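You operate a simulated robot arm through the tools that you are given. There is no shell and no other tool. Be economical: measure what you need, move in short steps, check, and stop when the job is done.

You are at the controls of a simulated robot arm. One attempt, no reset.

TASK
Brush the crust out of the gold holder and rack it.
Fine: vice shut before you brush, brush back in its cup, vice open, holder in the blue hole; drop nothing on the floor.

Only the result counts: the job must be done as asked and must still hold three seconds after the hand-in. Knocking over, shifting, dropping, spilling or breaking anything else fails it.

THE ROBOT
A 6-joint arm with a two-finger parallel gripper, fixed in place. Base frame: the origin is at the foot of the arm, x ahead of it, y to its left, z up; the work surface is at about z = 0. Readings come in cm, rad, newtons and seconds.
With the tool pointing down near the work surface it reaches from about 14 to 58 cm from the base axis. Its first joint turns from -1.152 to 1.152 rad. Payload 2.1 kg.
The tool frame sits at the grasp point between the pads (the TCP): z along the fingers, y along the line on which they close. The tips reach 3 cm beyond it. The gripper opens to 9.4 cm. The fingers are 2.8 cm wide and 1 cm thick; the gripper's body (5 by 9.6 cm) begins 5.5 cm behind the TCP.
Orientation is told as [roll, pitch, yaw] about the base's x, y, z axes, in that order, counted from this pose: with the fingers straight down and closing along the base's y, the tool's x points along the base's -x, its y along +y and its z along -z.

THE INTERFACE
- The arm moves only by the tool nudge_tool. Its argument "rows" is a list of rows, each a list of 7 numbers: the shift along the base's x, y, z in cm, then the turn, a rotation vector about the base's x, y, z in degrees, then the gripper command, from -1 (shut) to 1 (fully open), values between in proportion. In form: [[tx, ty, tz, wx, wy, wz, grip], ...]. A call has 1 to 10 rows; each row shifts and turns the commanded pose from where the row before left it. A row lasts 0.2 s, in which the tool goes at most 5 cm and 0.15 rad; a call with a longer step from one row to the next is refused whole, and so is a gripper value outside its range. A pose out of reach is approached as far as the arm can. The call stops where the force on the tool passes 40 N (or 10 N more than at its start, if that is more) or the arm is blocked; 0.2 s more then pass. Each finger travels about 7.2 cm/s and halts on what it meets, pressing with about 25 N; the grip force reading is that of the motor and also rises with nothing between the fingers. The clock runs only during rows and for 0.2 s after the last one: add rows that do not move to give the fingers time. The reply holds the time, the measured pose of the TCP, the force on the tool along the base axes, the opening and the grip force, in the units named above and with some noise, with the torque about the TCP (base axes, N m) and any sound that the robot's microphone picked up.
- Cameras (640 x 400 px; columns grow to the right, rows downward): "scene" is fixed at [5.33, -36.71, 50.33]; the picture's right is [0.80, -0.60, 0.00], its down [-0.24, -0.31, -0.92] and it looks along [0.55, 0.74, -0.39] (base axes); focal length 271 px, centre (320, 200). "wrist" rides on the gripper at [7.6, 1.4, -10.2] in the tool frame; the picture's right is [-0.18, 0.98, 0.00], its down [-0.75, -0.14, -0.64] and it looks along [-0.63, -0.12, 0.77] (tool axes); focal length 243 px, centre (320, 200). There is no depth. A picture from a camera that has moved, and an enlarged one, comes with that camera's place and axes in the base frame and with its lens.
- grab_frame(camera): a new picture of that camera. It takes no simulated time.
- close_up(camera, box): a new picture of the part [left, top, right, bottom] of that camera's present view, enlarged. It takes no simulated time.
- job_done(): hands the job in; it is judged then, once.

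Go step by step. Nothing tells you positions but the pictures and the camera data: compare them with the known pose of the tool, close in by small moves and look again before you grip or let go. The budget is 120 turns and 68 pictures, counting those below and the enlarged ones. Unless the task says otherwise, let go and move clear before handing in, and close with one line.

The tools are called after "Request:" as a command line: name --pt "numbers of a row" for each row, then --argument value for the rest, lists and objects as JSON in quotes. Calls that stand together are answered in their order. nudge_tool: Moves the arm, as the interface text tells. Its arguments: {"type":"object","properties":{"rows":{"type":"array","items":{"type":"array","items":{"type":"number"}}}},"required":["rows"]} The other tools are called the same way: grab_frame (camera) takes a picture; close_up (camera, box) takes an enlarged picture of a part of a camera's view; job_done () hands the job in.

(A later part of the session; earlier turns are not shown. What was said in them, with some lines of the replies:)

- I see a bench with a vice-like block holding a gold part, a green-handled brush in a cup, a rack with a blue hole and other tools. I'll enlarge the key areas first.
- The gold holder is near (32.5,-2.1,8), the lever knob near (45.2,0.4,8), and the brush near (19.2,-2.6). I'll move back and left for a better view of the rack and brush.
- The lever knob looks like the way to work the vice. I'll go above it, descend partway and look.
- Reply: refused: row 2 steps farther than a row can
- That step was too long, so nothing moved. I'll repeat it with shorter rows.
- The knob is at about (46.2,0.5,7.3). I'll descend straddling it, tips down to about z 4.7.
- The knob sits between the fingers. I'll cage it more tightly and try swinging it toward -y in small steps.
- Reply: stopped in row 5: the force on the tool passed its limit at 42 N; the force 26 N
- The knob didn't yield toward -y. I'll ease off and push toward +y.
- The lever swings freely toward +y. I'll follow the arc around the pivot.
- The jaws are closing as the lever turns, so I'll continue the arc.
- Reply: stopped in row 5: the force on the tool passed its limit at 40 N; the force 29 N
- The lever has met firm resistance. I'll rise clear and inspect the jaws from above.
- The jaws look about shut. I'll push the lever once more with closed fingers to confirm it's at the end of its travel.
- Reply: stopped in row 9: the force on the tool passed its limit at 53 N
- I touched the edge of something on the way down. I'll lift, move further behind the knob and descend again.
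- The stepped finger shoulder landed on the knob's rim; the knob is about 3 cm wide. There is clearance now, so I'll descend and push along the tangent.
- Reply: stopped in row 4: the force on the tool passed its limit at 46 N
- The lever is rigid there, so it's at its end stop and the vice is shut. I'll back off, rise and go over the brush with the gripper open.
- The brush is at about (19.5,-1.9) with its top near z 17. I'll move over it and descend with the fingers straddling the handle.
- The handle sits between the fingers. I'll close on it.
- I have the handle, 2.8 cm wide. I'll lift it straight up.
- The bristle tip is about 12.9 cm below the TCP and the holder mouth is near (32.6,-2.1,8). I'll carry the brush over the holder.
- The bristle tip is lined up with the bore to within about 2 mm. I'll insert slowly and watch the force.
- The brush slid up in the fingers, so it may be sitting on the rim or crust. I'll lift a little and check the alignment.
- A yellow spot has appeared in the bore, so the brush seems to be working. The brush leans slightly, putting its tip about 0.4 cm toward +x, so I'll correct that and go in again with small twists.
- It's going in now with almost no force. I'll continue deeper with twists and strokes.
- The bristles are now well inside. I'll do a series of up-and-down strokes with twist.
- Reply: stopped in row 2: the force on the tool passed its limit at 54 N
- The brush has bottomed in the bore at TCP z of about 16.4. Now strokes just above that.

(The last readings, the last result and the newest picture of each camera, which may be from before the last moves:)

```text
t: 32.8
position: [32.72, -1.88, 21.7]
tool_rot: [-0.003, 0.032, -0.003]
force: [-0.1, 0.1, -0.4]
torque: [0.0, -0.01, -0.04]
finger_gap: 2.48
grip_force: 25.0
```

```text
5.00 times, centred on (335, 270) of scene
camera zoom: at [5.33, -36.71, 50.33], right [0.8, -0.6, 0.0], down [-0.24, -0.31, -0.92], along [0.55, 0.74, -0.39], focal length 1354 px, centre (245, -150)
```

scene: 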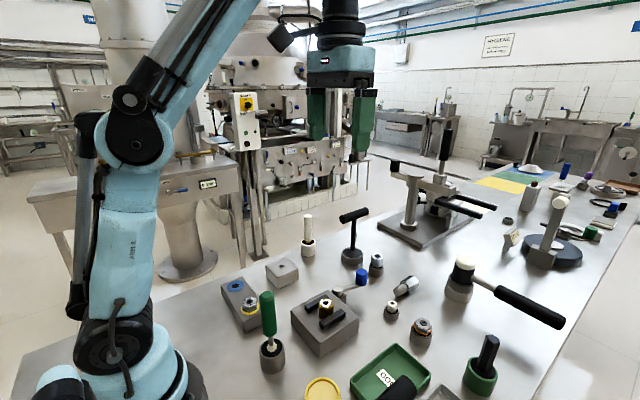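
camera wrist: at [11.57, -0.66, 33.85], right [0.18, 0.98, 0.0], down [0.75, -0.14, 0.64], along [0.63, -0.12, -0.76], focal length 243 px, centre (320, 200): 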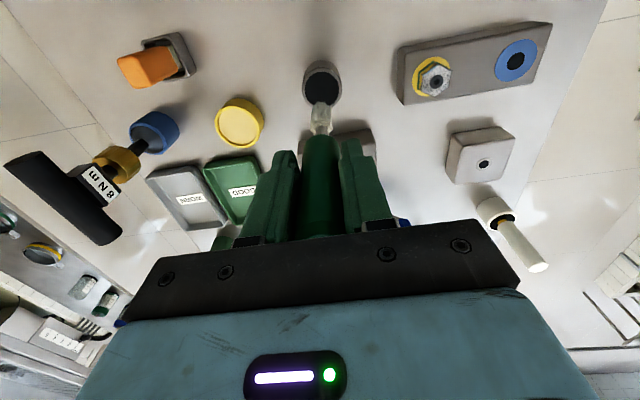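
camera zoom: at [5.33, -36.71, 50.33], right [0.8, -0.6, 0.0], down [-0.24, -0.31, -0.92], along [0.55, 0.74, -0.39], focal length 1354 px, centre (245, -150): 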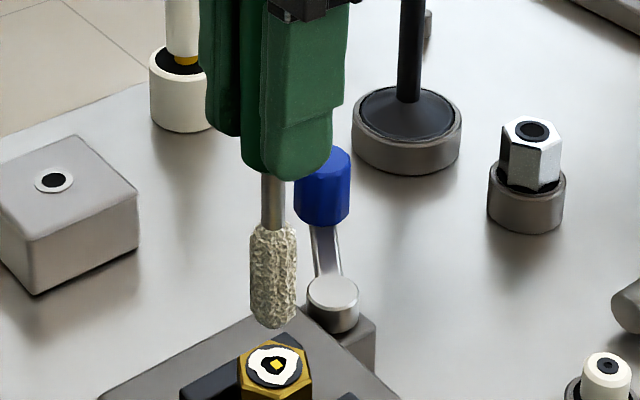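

Request:
close_up --camera "scene" --box '[330, 274, 364, 308]'

Request:
close_up --camera "wrist" --box '[295, 75, 345, 125]'

```text
11.76 times, centred on (347, 291) of scene
camera zoom: at [5.33, -36.71, 50.33], right [0.8, -0.6, 0.0], down [-0.24, -0.31, -0.92], along [0.55, 0.74, -0.39], focal length 3185 px, centre (2, -871)
```

zoom: 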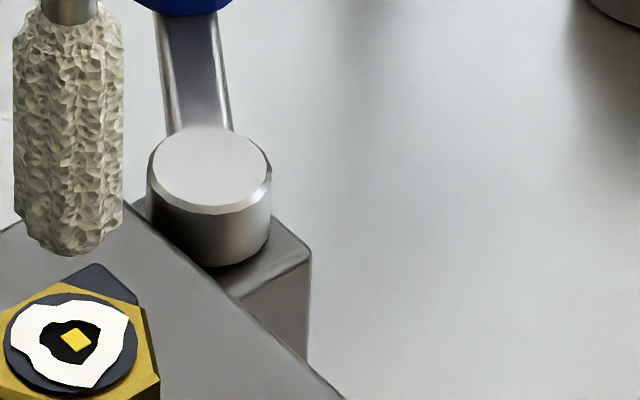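

```text
8.00 times, centred on (320, 100) of wrist
camera zoom: at [25.3, -0.48, 32.18], right [0.19, 0.98, -0.01], down [0.77, -0.14, 0.62], along [0.61, -0.12, -0.79], focal length 1941 px, centre (320, 1000)
```

zoom: 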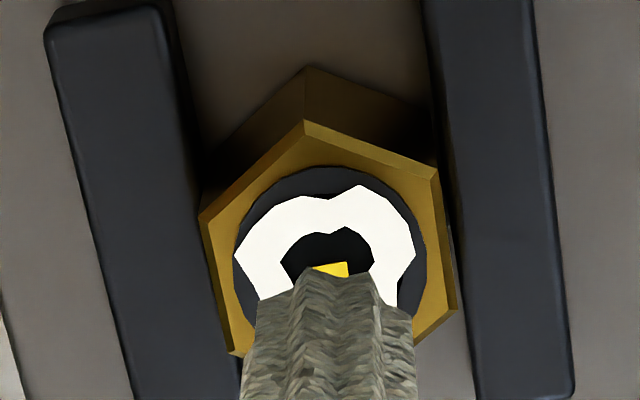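

The crust is thinner and a yellow spot shows in the bore's centre. I'll give it more strokes and compare.

Request:
nudge_tool --pt "-0.1 -0.1 -2.2 0 0 0 -1" --pt "0 0 -1.4 0 0 0 -1" --pt "0 0 -1.4 0 0 0 -1" --pt "0 0 1.9 0 0 0 -1" --pt "0 0 -1.9 0 0 0 -1" --pt "0 0 1.9 0 0 0 -1" --pt "0 0 -1.9 0 0 0 -1" --pt "0 0 1.9 0 0 0 -1" --pt "0 0 -1.9 0 0 0 -1"

Request:
nudge_tool --pt "0 0 1.9 0 0 0 -1" --pt "0 0 -1.9 0 0 0 -1" --pt "0 0 1.9 0 0 0 -1" --pt "0 0 -1.9 0 0 0 -1" --pt "0 0 1.9 0 0 0 -1" --pt "0 0 -1.9 0 0 0 -1" --pt "0 0 1.9 0 0 0 -1" --pt "0 0 1.5 0 0 0 -1" --pt "0 0 1.6 0 0 0 -1" --pt "0 0 0 0 0 0 -1"

Request:
close_up --camera "scene" --box '[322, 264, 362, 304]'

```text
t: 34.8
position: [32.43, -2.04, 16.73]
tool_rot: [-0.001, 0.031, -0.001]
force: [2.3, 2.7, 13.0]
torque: [0.47, -0.3, 0.03]
finger_gap: 2.47
grip_force: 24.3
```

```text
t: 37.0
position: [32.61, -2.1, 21.84]
tool_rot: [-0.005, 0.033, -0.002]
force: [0.6, -0.5, 0.3]
torque: [-0.02, -0.03, -0.01]
finger_gap: 2.48
grip_force: 24.8
```

```text
10.00 times, centred on (342, 284) of scene
camera zoom: at [5.33, -36.71, 50.33], right [0.8, -0.6, 0.0], down [-0.24, -0.31, -0.92], along [0.55, 0.74, -0.39], focal length 2708 px, centre (100, -640)
```

zoom: 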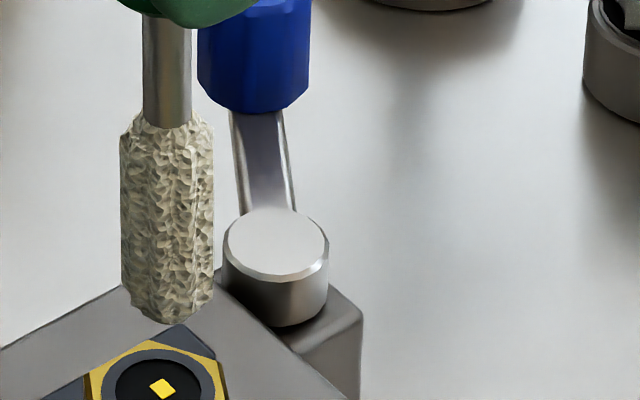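

Request:
close_up --camera "scene" --box '[330, 280, 360, 310]'

```text
13.33 times, centred on (345, 295) of scene
camera zoom: at [5.33, -36.71, 50.33], right [0.8, -0.6, 0.0], down [-0.24, -0.31, -0.92], along [0.55, 0.74, -0.39], focal length 3610 px, centre (-13, -1067)
```

zoom: 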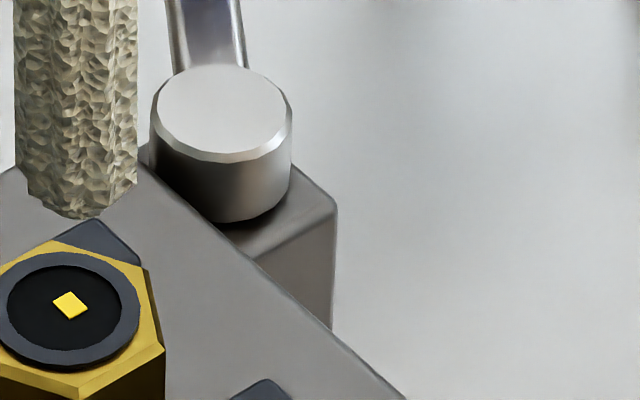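

The crust ring is gone. I'll add a few more strokes for safety, then check whether anything changes.

Request:
nudge_tool --pt "0 0 -2.2 0 0 0 -1" --pt "0 0 -1.4 0 0 0 -1" --pt "0 0 -1.4 0 0 0 -1" --pt "0 0 1.8 0 0 0 -1" --pt "0 0 -1.8 0 0 0 -1" --pt "0 0 1.8 0 0 0 -1" --pt "0 0 1.7 0 0 0 -1" --pt "0 0 2.5 0 0 0 -1" --pt "0 0 2 0 0 0 -1" --pt "0 0 0 0 0 0 -1"

Request:
close_up --camera "scene" --box '[300, 240, 370, 310]'

```text
t: 39.2
position: [32.53, -2.06, 24.68]
tool_rot: [-0.004, 0.033, -0.005]
force: [0.1, 0.0, -0.2]
torque: [-0.01, 0.01, 0.0]
finger_gap: 2.48
grip_force: 25.1
```

```text
5.71 times, centred on (335, 275) of scene
camera zoom: at [5.33, -36.71, 50.33], right [0.8, -0.6, 0.0], down [-0.24, -0.31, -0.92], along [0.55, 0.74, -0.39], focal length 1547 px, centre (234, -229)
```

zoom: 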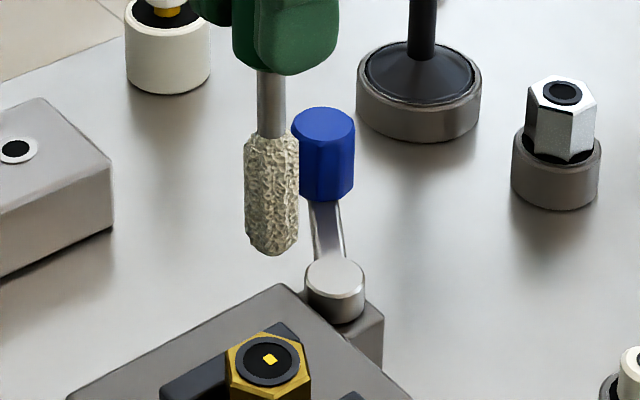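

Clean. Now I'll take the brush back over its cup at about (19.2,-2.0).

Request:
nudge_tool --pt "-4 0 0 0 0 0 -1" --pt "-4 0 0 0 0 0 -1" --pt "-4 0 0 0 0 0 -1" --pt "-1.3 0.05 0 0 0 0 -1" --pt "0 0 -4 0 0 0 -1" --pt "0 0 -1.5 0 0 0 -1" --pt "0 0 0 0 0 0 -1"

Request:
close_up --camera "scene" --box '[220, 260, 340, 380]'

Request:
close_up --camera "wrist" --box '[240, 40, 400, 200]'

```text
t: 40.8
position: [19.4, -1.87, 19.22]
tool_rot: [-0.005, 0.032, -0.003]
force: [-0.1, -0.5, -0.6]
torque: [-0.03, 0.04, 0.0]
finger_gap: 2.49
grip_force: 24.7
```

```text
3.33 times, centred on (280, 320) of scene
camera zoom: at [5.33, -36.71, 50.33], right [0.8, -0.6, 0.0], down [-0.24, -0.31, -0.92], along [0.55, 0.74, -0.39], focal length 902 px, centre (453, -200)
```

zoom: 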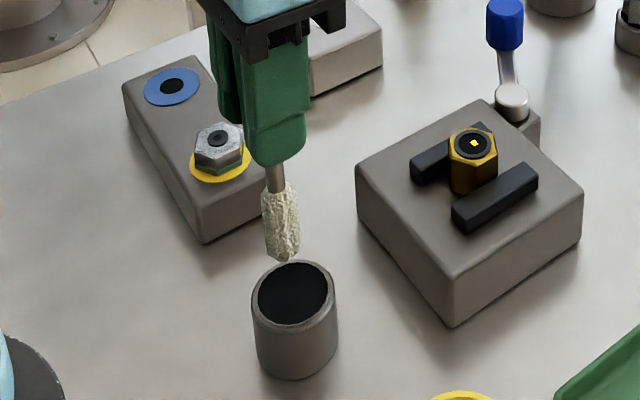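

```text
2.50 times, centred on (320, 120) of wrist
camera zoom: at [11.94, -0.53, 29.56], right [0.19, 0.98, -0.01], down [0.77, -0.14, 0.62], along [0.61, -0.12, -0.79], focal length 606 px, centre (320, 400)
```

zoom: 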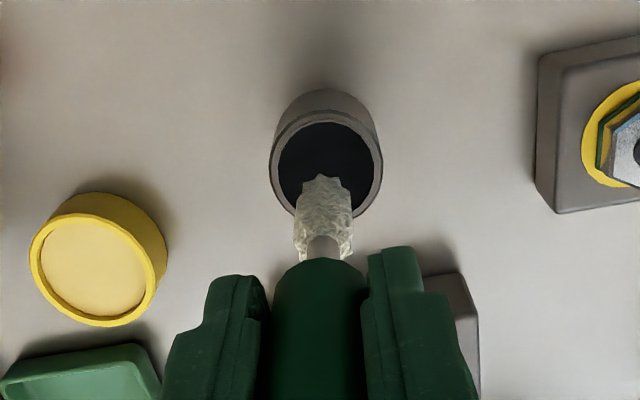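

The bristle tip is about 0.4 cm short of the cup's centre in x. I'll correct that and lower it.

Request:
nudge_tool --pt "0.4 -0.15 0 0 0 0 -1" --pt "0 0 -2.5 0 0 0 -1" --pt "0 0 -2 0 0 0 -1" --pt "0 0 -1.2 0 0 0 -1" --pt "0 0 -0.5 0 0 0 -1" --pt "0 0 0 0 0 0 -1"

Request:
close_up --camera "scene" --box '[220, 260, 340, 380]'

```text
t: 42.2
position: [19.53, -2.1, 13.0]
tool_rot: [-0.003, 0.035, -0.001]
force: [1.1, 11.9, 0.8]
torque: [0.9, 0.23, 0.23]
finger_gap: 2.49
grip_force: 24.5
```

```text
3.33 times, centred on (280, 320) of scene
camera zoom: at [5.33, -36.71, 50.33], right [0.8, -0.6, 0.0], down [-0.24, -0.31, -0.92], along [0.55, 0.74, -0.39], focal length 902 px, centre (453, -200)
```

zoom: 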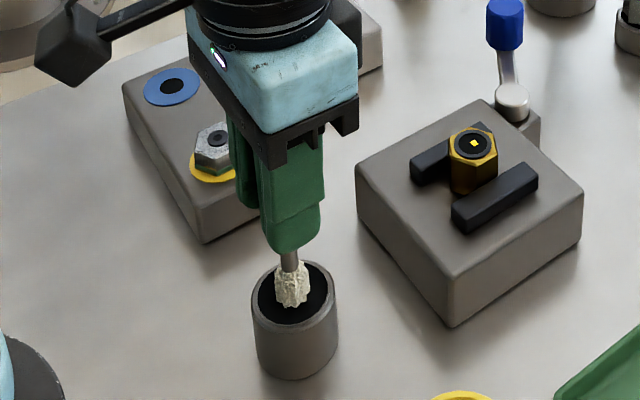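

There is a sideways load of 12 N pushing +y, so the brush is pressing the socket wall. I'll ease toward +y and lower a little.

Request:
nudge_tool --pt "0 0.2 0 0 0 0 -1" --pt "0 0 0 0 0 0 -1"

```text
t: 42.8
position: [19.76, -1.89, 13.0]
tool_rot: [-0.005, 0.031, -0.003]
force: [2.6, -2.3, -1.1]
torque: [0.11, -0.04, 0.27]
finger_gap: 2.46
grip_force: 24.9
```

Request:
nudge_tool --pt "-0.05 0 -0.4 0 0 0 -1" --pt "0 0 -0.3 0 0 0 -1" --pt "0 0 -0.3 0 0 0 -1" --pt "0 0 0 0 0 0 -1"

```text
t: 43.8
position: [19.62, -1.95, 11.93]
tool_rot: [-0.003, 0.034, -0.002]
force: [3.7, -0.4, -0.2]
torque: [0.19, 0.02, 0.25]
finger_gap: 2.51
grip_force: 24.8
```

Request:
nudge_tool --pt "0 0 -0.3 0 0 0 -1" --pt "0 0 -0.3 0 0 0 -1" --pt "0 0 0 0 0 0 -1"

Request:
close_up --camera "scene" --box '[220, 260, 340, 380]'

```text
t: 44.7
position: [19.68, -2.01, 11.47]
tool_rot: [-0.005, 0.032, -0.002]
force: [1.0, 0.7, 3.7]
torque: [0.14, 0.21, 0.0]
finger_gap: 2.48
grip_force: 24.6
stopped in row 3: the force on the tool passed its limit at 41 N (the readings are from after the stop); the commanded pose is now the measured one
```

```text
3.33 times, centred on (280, 320) of scene
camera zoom: at [5.33, -36.71, 50.33], right [0.8, -0.6, 0.0], down [-0.24, -0.31, -0.92], along [0.55, 0.74, -0.39], focal length 902 px, centre (453, -200)
```

zoom: 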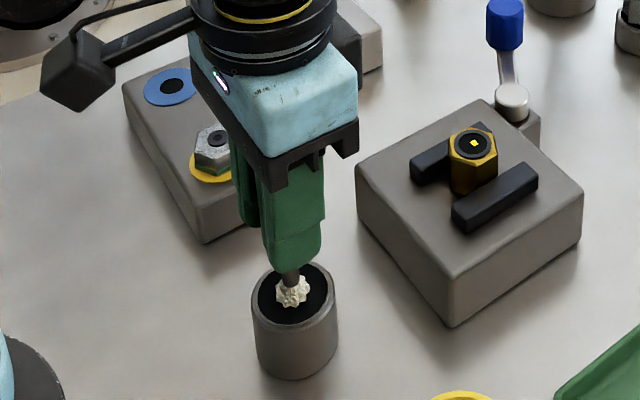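

The brush has bottomed in the cup and looks as it did at the start. I'll release and rise.

Request:
nudge_tool --pt "0 0 0 0 0 0 -0.5" --pt "0 0 0 0 0 0 -0.1" --pt "0 0 0 0 0 0 0.3" --pt "0 0 0 0 0 0 0.3" --pt "0 0 3 0 -1 0 0.3" --pt "0 0 4 0 -1 0 0.3" --pt "0 0 4.5 0 0 0 0.3" --pt "0 0 3 0 0 0 0.3" --pt "0 0 0 0 0 0 0.3"

Request:
close_up --camera "scene" --box '[200, 200, 440, 400]'

```text
t: 46.7
position: [19.54, -2.0, 26.01]
tool_rot: [-0.003, -0.004, -0.004]
force: [0.0, -0.3, 0.0]
torque: [-0.03, -0.03, 0.02]
finger_gap: 6.12
grip_force: 0.1
```

```text
2.00 times, centred on (320, 300) of scene
camera zoom: at [5.33, -36.71, 50.33], right [0.8, -0.6, 0.0], down [-0.24, -0.31, -0.92], along [0.55, 0.74, -0.39], focal length 542 px, centre (320, 0)
```

zoom: 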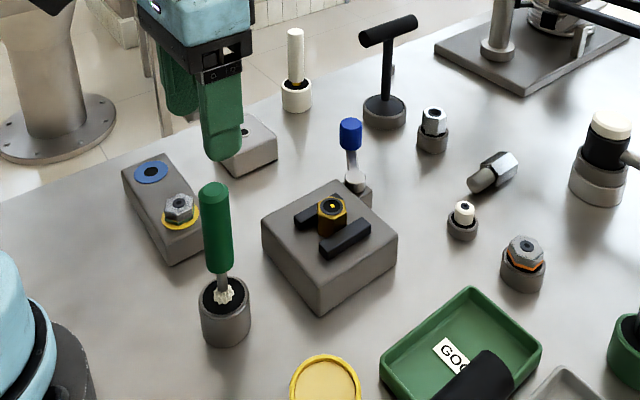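

The brush is back upright in its cup. Now I'll open the vice: closed fingers go to the far (+y, -x) side of the knob to push the lever back.

Request:
nudge_tool --pt "3.5 1.95 0 0 0 8 -0.3" --pt "3.5 1.95 0 0 0 8 -1" --pt "3.5 1.95 0 0 0 8 -1" --pt "3.5 1.95 0 0 0 8 -1" --pt "3.5 1.95 0 0 0 8 -1" --pt "3.5 1.95 -2 0 0 8 -1" --pt "0 0 -4.5 0 0 8 -1" --pt "0 0 -4.5 0 0 0 -1" --pt "0 0 -2 0 0 0 -1" --pt "0 0 0 0 0 0 -1"

Request:
grab_frame --camera "wrist"

```text
t: 48.9
position: [40.69, 9.76, 13.31]
tool_rot: [-0.006, -0.004, 0.975]
force: [0.2, -0.9, -0.3]
torque: [0.01, -0.03, 0.04]
finger_gap: 0.0
grip_force: 25.0
```

```text
15 pictures are left
camera wrist: at [35.04, 4.32, 23.43], right [-0.71, 0.7, 0.0], down [0.54, 0.54, 0.64], along [0.46, 0.46, -0.76], focal length 243 px, centre (320, 200)
```

wrist: 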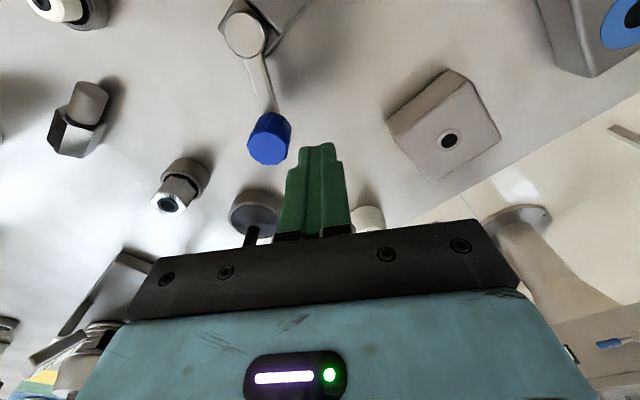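

The fingers are clear of the knob. I'll descend and push the lever back along its arc.

Request:
nudge_tool --pt "0 0 -3 0 0 0 -1" --pt "0 0 -2.5 0 0 0 -1" --pt "0.49 -0.5 0 0 0 0 -1" --pt "0.99 -0.29 0 0 0 -7 -1" --pt "0.93 -0.43 0 0 0 -8 -1" --pt "0.87 -0.55 0 0 0 -8 -1" --pt "0.78 -0.66 0 0 0 -8 -1" --pt "0.69 -0.77 0 0 0 -8 -1" --pt "0.57 -0.86 0 0 0 -8 -1"

```text
t: 50.9
position: [46.01, 5.44, 7.58]
tool_rot: [-0.003, -0.001, 0.15]
force: [0.1, 2.5, 0.2]
torque: [0.0, 0.01, -0.02]
finger_gap: 0.0
grip_force: 25.3
```

Moving freely. I'll continue to the end of the arc.

Request:
nudge_tool --pt "0.44 -0.8 0 0 0 -8 -1" --pt "0.3 -0.8 0 0 0 -6 -1" --pt "0.15 -0.6 0 0 0 -5 -1" --pt "0.05 -0.4 0 0 0 0 -1" --pt "0 -0.4 0 0 0 0 -1" --pt "0 -0.4 0 0 0 0 -1"

Request:
close_up --camera "scene" --box '[295, 210, 415, 330]'

```text
t: 52.2
position: [46.81, 3.45, 7.54]
tool_rot: [0.012, 0.004, -0.167]
force: [1.4, 7.8, 1.4]
torque: [-0.01, -0.01, 0.02]
finger_gap: 0.0
grip_force: 24.7
stopped in row 6: the force on the tool passed its limit at 44 N (the readings are from after the stop); the commanded pose is now the measured one
```

```text
3.33 times, centred on (355, 270) of scene
camera zoom: at [5.33, -36.71, 50.33], right [0.8, -0.6, 0.0], down [-0.24, -0.31, -0.92], along [0.55, 0.74, -0.39], focal length 902 px, centre (203, -33)
```

zoom: 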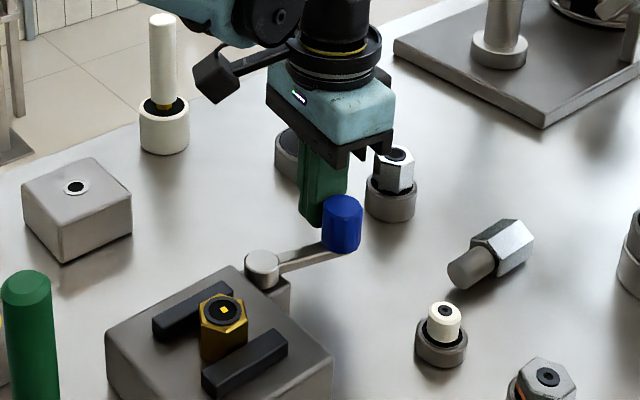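

The vice is open again. I'll rise, move over the gold holder at about (32.55,-2.0), and come down partway with the fingers open along y.

Request:
nudge_tool --pt "0 0.8 0 0 0 0 -1" --pt "0 0 4 -0.6 0 0 -1" --pt "0 0 4.5 0 0 0 -1" --pt "-4 -1.5 1.5 0 0 6.5 -0.5" --pt "-4 -1.5 0 0 0 0 0.1" --pt "-4 -1.5 0 0 0 0 0.1" --pt "-2.26 -1.75 0 0 0 0 0.1" --pt "0 0 -3.5 0 0 0 0.1" --pt "0 0 0 0 0 0 0.1"

Request:
grab_frame --camera "wrist"

```text
t: 54.2
position: [32.48, -2.21, 14.0]
tool_rot: [0.001, -0.001, -0.058]
force: [-0.6, 1.2, -1.3]
torque: [0.03, 0.01, -0.01]
finger_gap: 5.18
grip_force: 0.1
```

```text
13 pictures are left
camera wrist: at [24.87, -0.39, 24.13], right [0.24, 0.97, 0.0], down [0.74, -0.18, 0.64], along [0.62, -0.15, -0.77], focal length 243 px, centre (320, 200)
```

wrist: 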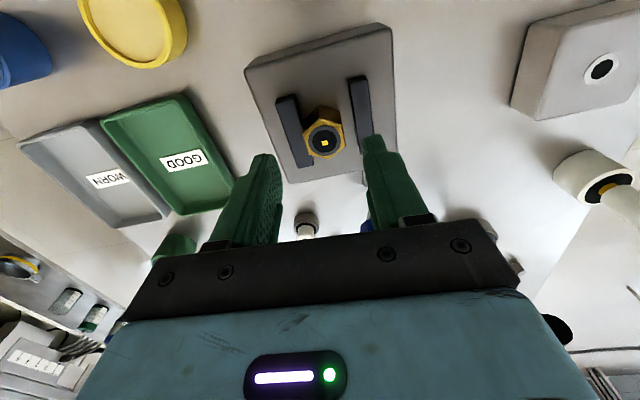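

The holder is at about (32.65,-1.95). I'll adjust and descend to TCP z 8.7, keeping the tips above the jaws.

Request:
nudge_tool --pt "0.2 0.25 0 0 0 0 0.1" --pt "0 0 -2.5 0 0 0 0.1" --pt "0 0 -1.5 0 0 0 0.1" --pt "0 0 -1.2 0 0 0 0.1" --pt "0 0 0 0 0 0 0.1"

Request:
close_up --camera "scene" --box '[295, 230, 395, 330]'

```text
t: 55.3
position: [32.76, -1.98, 8.8]
tool_rot: [0.0, 0.004, -0.056]
force: [-1.3, 0.8, 10.1]
torque: [-0.06, -0.1, -0.06]
finger_gap: 5.17
grip_force: 0.1
stopped in row 5: the force on the tool passed its limit at 49 N (the readings are from after the stop); the commanded pose is now the measured one
```

```text
4.00 times, centred on (345, 280) of scene
camera zoom: at [5.33, -36.71, 50.33], right [0.8, -0.6, 0.0], down [-0.24, -0.31, -0.92], along [0.55, 0.74, -0.39], focal length 1083 px, centre (220, -120)
```

zoom: 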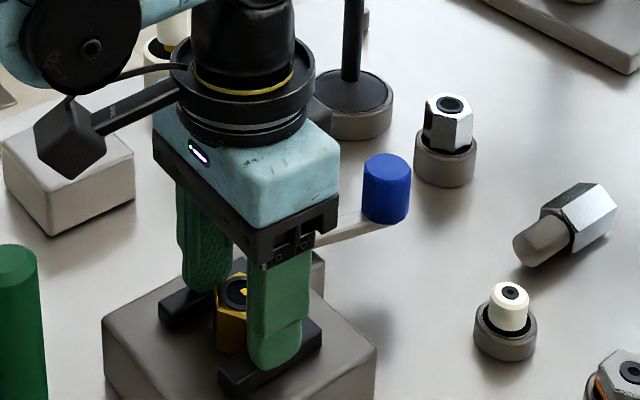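

The tips touched the jaw tops at about z 5.8. I'll raise 0.25 and close on the holder.

Request:
nudge_tool --pt "0 0 0.25 0 0 0 0.1" --pt "0 0 0 0 0 0 -0.2" --pt "0 0 0 0 0 0 -0.5" --pt "0 0 0 0 0 0 -1" --pt "0 0 0 0 0 0 -1" --pt "0 0 0 0 0 0 -1"

```text
t: 56.7
position: [32.82, -1.96, 8.94]
tool_rot: [-0.001, 0.003, -0.055]
force: [1.2, 3.6, -1.2]
torque: [0.13, 0.02, 0.41]
finger_gap: 3.05
grip_force: 24.8
```

Gripped at 3.05 cm. I'll lift slowly.

Request:
nudge_tool --pt "0 0 0.8 0 0 0 -1" --pt "0 0 1.2 0 0 0 -1" --pt "0 0 2 0 0 0 -1" --pt "0 0 3 0 0 0 -1" --pt "0 0 3 0 0 0 -1" --pt "0 0 0 0 0 0 -1"

Request:
close_up --camera "scene" --box '[280, 200, 400, 320]'

```text
t: 58.1
position: [32.69, -1.96, 19.1]
tool_rot: [-0.001, 0.005, -0.056]
force: [0.0, 0.6, -0.3]
torque: [0.03, 0.0, -0.01]
finger_gap: 0.0
grip_force: 25.2
```

```text
3.33 times, centred on (340, 260) of scene
camera zoom: at [5.33, -36.71, 50.33], right [0.8, -0.6, 0.0], down [-0.24, -0.31, -0.92], along [0.55, 0.74, -0.39], focal length 902 px, centre (253, 0)
```

zoom: 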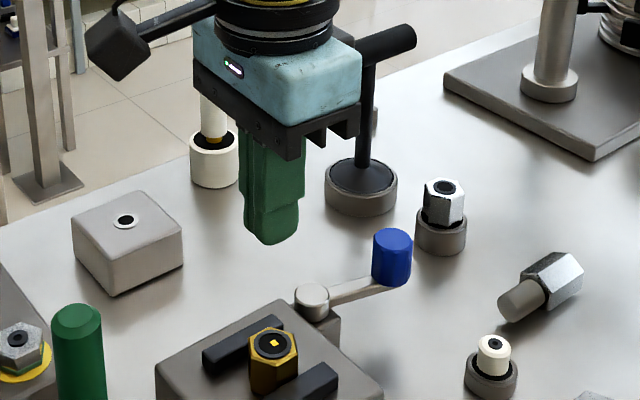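

The fingers slipped off and the holder is still in the vice. I'll look closely at how it sits.

Request:
close_up --camera "wrist" --box '[270, 60, 390, 180]'

```text
3.33 times, centred on (330, 120) of wrist
camera zoom: at [25.2, -0.17, 29.39], right [0.24, 0.97, 0.0], down [0.75, -0.18, 0.64], along [0.62, -0.15, -0.77], focal length 809 px, centre (287, 467)
```

zoom: 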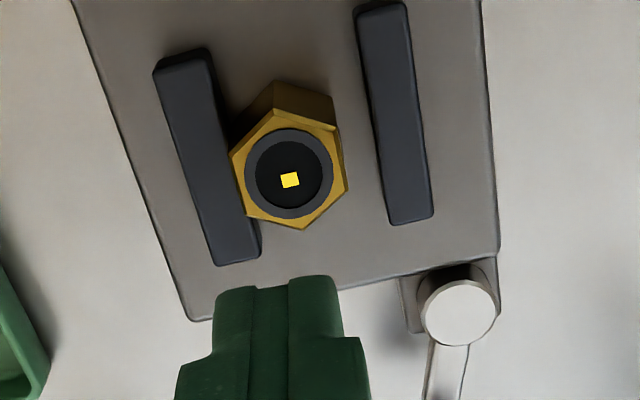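

The hex flats actually face ±y at yaw 0, so my grip was about 3° off. I'll retry with yaw 0, tips just above the jaws, and a small test lift.

Request:
nudge_tool --pt "-0.1 0.04 0 0 -0.3 3.2 0.1" --pt "0 0 -3 0 0 0 0.1" --pt "0 0 -3.5 0 0 0 0.1" --pt "0 0 -2.4 0 0 0 0.1" --pt "0 0 -1.3 0 0 0 0.1" --pt "0 0 0 0 0 0 0.1" --pt "0 0 0 0 0 0 -0.2" --pt "0 0 0 0 0 0 -0.5" --pt "0 0 0 0 0 0 -1" --pt "0 0 0 0 0 0 -1"

```text
t: 60.3
position: [32.62, -1.93, 9.01]
tool_rot: [0.002, 0.001, 0.0]
force: [0.9, 8.3, 1.6]
torque: [0.28, 0.03, 0.03]
finger_gap: 2.95
grip_force: 25.4
```

Request:
nudge_tool --pt "0 0.12 -0.1 0 0 0 -1" --pt "0 0 0 0 0 0 -1" --pt "0 0 0.3 0 0 0 -1" --pt "0 0 0.3 0 0 0 -1" --pt "0 0 0 0 0 0 -1"

```text
t: 61.5
position: [32.66, -2.06, 9.34]
tool_rot: [-0.006, -0.002, -0.004]
force: [-4.3, -18.2, -0.9]
torque: [-0.52, 0.08, 0.0]
finger_gap: 2.96
grip_force: 24.9
```

Request:
nudge_tool --pt "0 -0.1 0 0 0 0 -1" --pt "0 0 0.3 0 0 0 -1" --pt "0 0 0.3 0 0 0 -1" --pt "0 0 0 0 0 0 -1"

Request:
close_up --camera "scene" --box '[305, 250, 385, 330]'

```text
t: 62.5
position: [32.69, -1.89, 10.0]
tool_rot: [-0.003, 0.001, -0.001]
force: [-11.0, -15.6, -2.8]
torque: [-0.45, 0.39, -0.07]
finger_gap: 2.95
grip_force: 25.2
```

```text
5.00 times, centred on (345, 290) of scene
camera zoom: at [5.33, -36.71, 50.33], right [0.8, -0.6, 0.0], down [-0.24, -0.31, -0.92], along [0.55, 0.74, -0.39], focal length 1354 px, centre (195, -250)
```

zoom: 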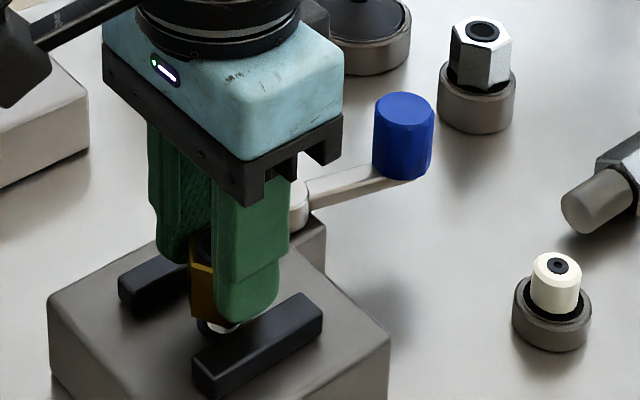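

The holder is rising, with its shank still in the socket. I'll relieve the side load slightly and keep lifting gently.

Request:
nudge_tool --pt "-0.12 -0.12 0.1 0 0 0 -1" --pt "0 0 0.3 0 0 0 -1" --pt "0 0 0.3 0 0 0 -1" --pt "0 0 0 0 0 0 -1"

```text
t: 63.5
position: [32.61, -2.03, 10.64]
tool_rot: [0.002, -0.004, 0.001]
force: [3.1, -2.3, -1.0]
torque: [-0.12, -0.01, -0.04]
finger_gap: 2.95
grip_force: 25.0
```

Request:
nudge_tool --pt "0 0 0.4 0 0 0 -1" --pt "0 0 0.5 0 0 0 -1" --pt "0 0 0.6 0 0 0 -1" --pt "0 0 0.8 0 0 0 -1" --pt "0 0 1 0 0 0 -1" --pt "0 0 1.2 0 0 0 -1" --pt "0 0 0 0 0 0 -1"

Request:
close_up --camera "scene" --box '[295, 230, 385, 320]'

```text
t: 65.1
position: [32.57, -2.01, 15.21]
tool_rot: [0.0, -0.002, -0.002]
force: [-1.0, -0.1, -0.8]
torque: [-0.02, 0.01, -0.01]
finger_gap: 2.96
grip_force: 25.5
```

```text
4.44 times, centred on (340, 275) of scene
camera zoom: at [5.33, -36.71, 50.33], right [0.8, -0.6, 0.0], down [-0.24, -0.31, -0.92], along [0.55, 0.74, -0.39], focal length 1203 px, centre (231, -133)
```

zoom: 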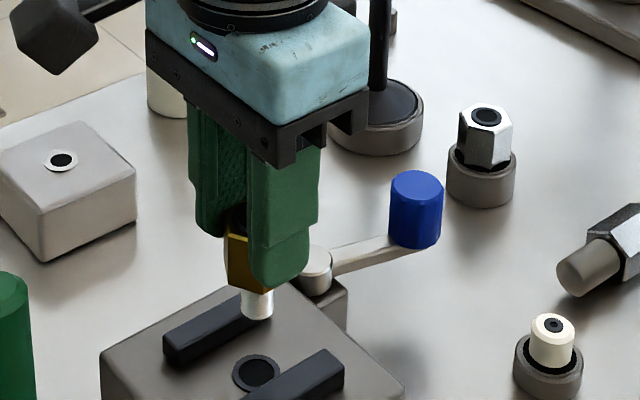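

The holder is out, its shank bottom about 6.4 cm below the TCP. I'll carry it high to the rack's blue hole near (20.7,19.1).

Request:
nudge_tool --pt "0 0 2 0 0 0 -1" --pt "0 0 2 0 0 0 -1" --pt "-1.98 3.4 0 0 0 0 -1" --pt "-1.98 3.5 0 0 0 0 -1" --pt "-1.98 3.5 0 0 0 0 -1" --pt "-1.98 3.5 0 0 0 0 -1" --pt "-1.98 3.5 0 0 0 0 -1" --pt "-1.98 3.5 0 0 0 0 -1" --pt "0 0.1 -2 0 0 0 -1" --pt "0 0 0 0 0 0 -1"

Request:
close_up --camera "wrist" --box '[220, 20, 420, 220]'

Request:
close_up --camera "scene" --box '[200, 230, 320, 350]'

```text
t: 67.3
position: [20.53, 19.03, 17.15]
tool_rot: [0.001, -0.002, -0.002]
force: [-0.5, -0.2, -1.9]
torque: [-0.03, 0.01, -0.01]
finger_gap: 2.98
grip_force: 25.5
```

```text
2.00 times, centred on (320, 120) of wrist
camera zoom: at [12.84, 20.44, 27.43], right [0.19, 0.98, 0.0], down [0.75, -0.14, 0.64], along [0.63, -0.12, -0.77], focal length 485 px, centre (320, 360)
```

zoom: 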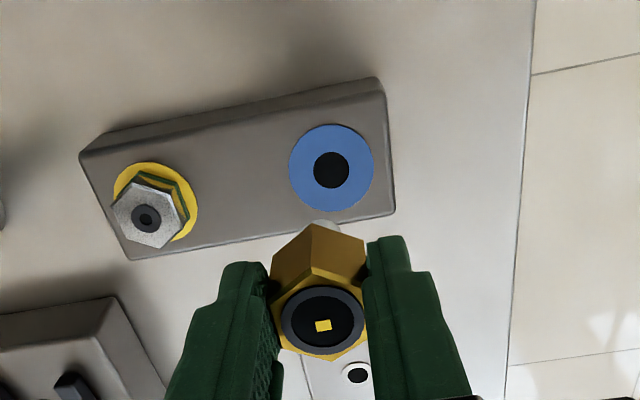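

```text
3.33 times, centred on (260, 290) of scene
camera zoom: at [5.33, -36.71, 50.33], right [0.8, -0.6, 0.0], down [-0.24, -0.31, -0.92], along [0.55, 0.74, -0.39], focal length 902 px, centre (520, -100)
```

zoom: 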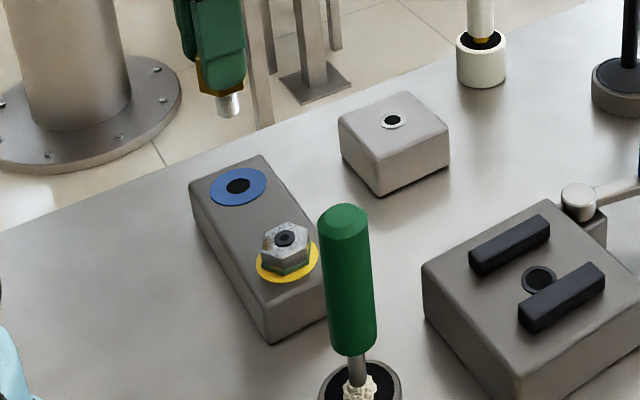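

The hole is at about (20.6,19.5,4.1), so the shank needs +0.35 in y. I'll adjust and descend to just above it.

Request:
nudge_tool --pt "0.05 0.35 -1 0 0 0 -1" --pt "0 0 -2.5 0 0 0 -1" --pt "0 0 -1.9 0 0 0 -1" --pt "0 0 0 0 0 0 -1"

Request:
close_up --camera "scene" --box '[210, 250, 280, 320]'

Request:
close_up --camera "wrist" --box '[240, 40, 400, 200]'

```text
t: 68.3
position: [20.6, 19.27, 11.83]
tool_rot: [0.0, -0.002, -0.002]
force: [0.4, 0.6, -1.1]
torque: [0.04, -0.04, -0.01]
finger_gap: 2.95
grip_force: 25.4
```

```text
5.71 times, centred on (245, 285) of scene
camera zoom: at [5.33, -36.71, 50.33], right [0.8, -0.6, 0.0], down [-0.24, -0.31, -0.92], along [0.55, 0.74, -0.39], focal length 1547 px, centre (749, -286)
```

zoom: 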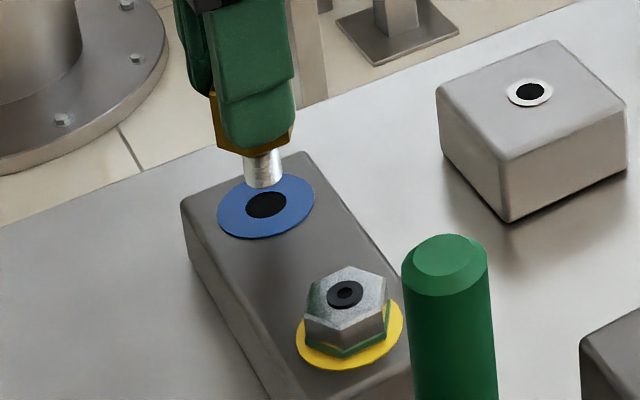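

```text
2.50 times, centred on (320, 120) of wrist
camera zoom: at [12.88, 20.65, 22.01], right [0.18, 0.98, 0.0], down [0.75, -0.14, 0.64], along [0.63, -0.12, -0.77], focal length 606 px, centre (320, 400)
```

zoom: 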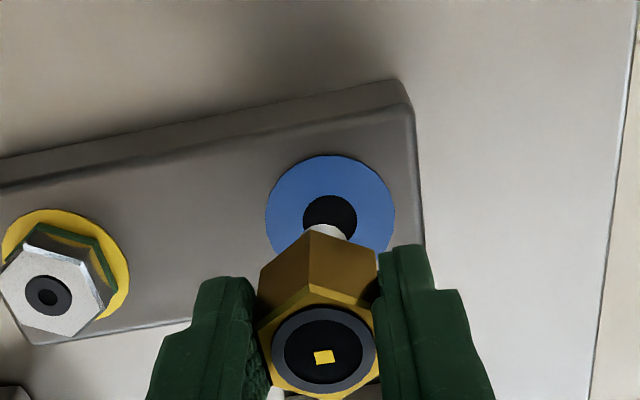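

Both views show the shank over the hole to within about 1 mm. I'll lower slowly and watch the force.

Request:
nudge_tool --pt "0 0.03 -0.7 0 0 0 -1" --pt "0 0 -0.5 0 0 0 -1" --pt "0 0 -0.4 0 0 0 -1" --pt "0 0 -0.4 0 0 0 -1" --pt "0 0 0 0 0 0 -1"

```text
t: 69.5
position: [20.59, 19.41, 9.75]
tool_rot: [0.005, 0.0, 0.002]
force: [-8.4, 21.6, -2.1]
torque: [0.63, 0.07, 0.12]
finger_gap: 2.96
grip_force: 25.2
```

The shank is in the hole with some side load. I'll relieve it and continue down.

Request:
nudge_tool --pt "-0.06 0.13 0 0 0 0 -1" --pt "0 0 -0.2 0 0 0 -1" --pt "0 0 -0.2 0 0 0 -1" --pt "0 0 0 0 0 0 -1"

```text
t: 70.5
position: [20.55, 19.47, 9.35]
tool_rot: [-0.001, -0.001, -0.001]
force: [-3.6, 11.5, -2.9]
torque: [0.42, 0.11, 0.11]
finger_gap: 2.97
grip_force: 25.1
```

Request:
nudge_tool --pt "-0.02 0.08 -0.15 0 0 0 -1" --pt "0 0 -0.2 0 0 0 -1" --pt "0 0 -0.2 0 0 0 -1" --pt "0 0 0 0 0 0 -1"

```text
t: 71.5
position: [20.63, 19.53, 8.69]
tool_rot: [0.001, -0.002, 0.0]
force: [-6.4, 9.8, -2.9]
torque: [0.28, 0.23, 0.04]
finger_gap: 2.95
grip_force: 24.7
```

Request:
nudge_tool --pt "-0.04 0.05 -0.15 0 0 0 -1" --pt "0 0 -0.2 0 0 0 -1" --pt "0 0 -0.2 0 0 0 -1" --pt "0 0 0 0 0 0 -1"

Request:
close_up --camera "scene" --box '[210, 250, 280, 320]'

```text
t: 72.5
position: [20.6, 19.62, 8.22]
tool_rot: [-0.003, -0.004, -0.003]
force: [-3.6, -5.4, 1.7]
torque: [-0.19, 0.15, 0.01]
finger_gap: 2.98
grip_force: 25.1
```

```text
5.71 times, centred on (245, 285) of scene
camera zoom: at [5.33, -36.71, 50.33], right [0.8, -0.6, 0.0], down [-0.24, -0.31, -0.92], along [0.55, 0.74, -0.39], focal length 1547 px, centre (749, -286)
```

zoom: 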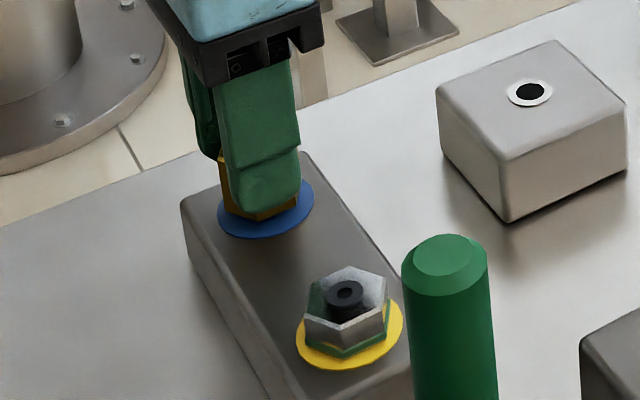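

Nearly seated. I'll go a touch lower until it meets the ring.

Request:
nudge_tool --pt "0 -0.03 -0.2 0 0 0 -1" --pt "0 0 -0.2 0 0 0 -1" --pt "0 0 -0.2 0 0 0 -1" --pt "0 0 0 0 0 0 -1"

```text
t: 73.5
position: [20.62, 19.49, 7.56]
tool_rot: [0.001, -0.004, -0.001]
force: [-1.1, -3.9, 15.8]
torque: [-0.17, -0.04, 0.02]
finger_gap: 2.94
grip_force: 24.6
```

It has met the seat, with 16 N pushing up. I'll release and rise clear.

Request:
nudge_tool --pt "0 0 0 0 0 0 -0.3" --pt "0 0 0 0 0 0 0" --pt "0 0 0 0 0 0 0.1" --pt "0 0 1.5 0 0 0 0.1" --pt "0 0 3 0 0 0 0.1" --pt "0 0 4 0 0 0 0.1" --pt "0 0 4 0 0 0 0.1" --pt "0 0 3 0 0 0 0.1"

Request:
close_up --camera "scene" --box '[205, 220, 375, 390]'

```text
t: 75.3
position: [20.45, 19.41, 23.3]
tool_rot: [0.002, -0.003, -0.003]
force: [-0.2, 1.2, 0.4]
torque: [0.01, 0.0, 0.03]
finger_gap: 5.18
grip_force: 0.0
```

```text
2.35 times, centred on (290, 305) of scene
camera zoom: at [5.33, -36.71, 50.33], right [0.8, -0.6, 0.0], down [-0.24, -0.31, -0.92], along [0.55, 0.74, -0.39], focal length 637 px, centre (391, -47)
```

zoom: 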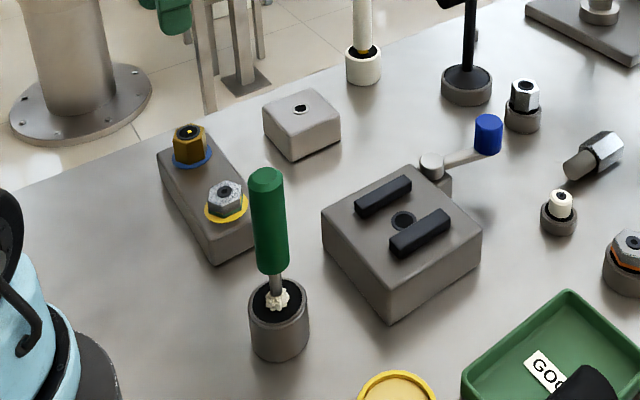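

The gold holder is seated in the blue hole, the brush stands in its cup, the vice is open and the arm is clear. I'll hand the job in.

Request:
job_done

```text
The job is handed in.
```

The gold holder is brushed clean and racked in the blue hole, the brush is back in its cup, the vice is open, and nothing was dropped.
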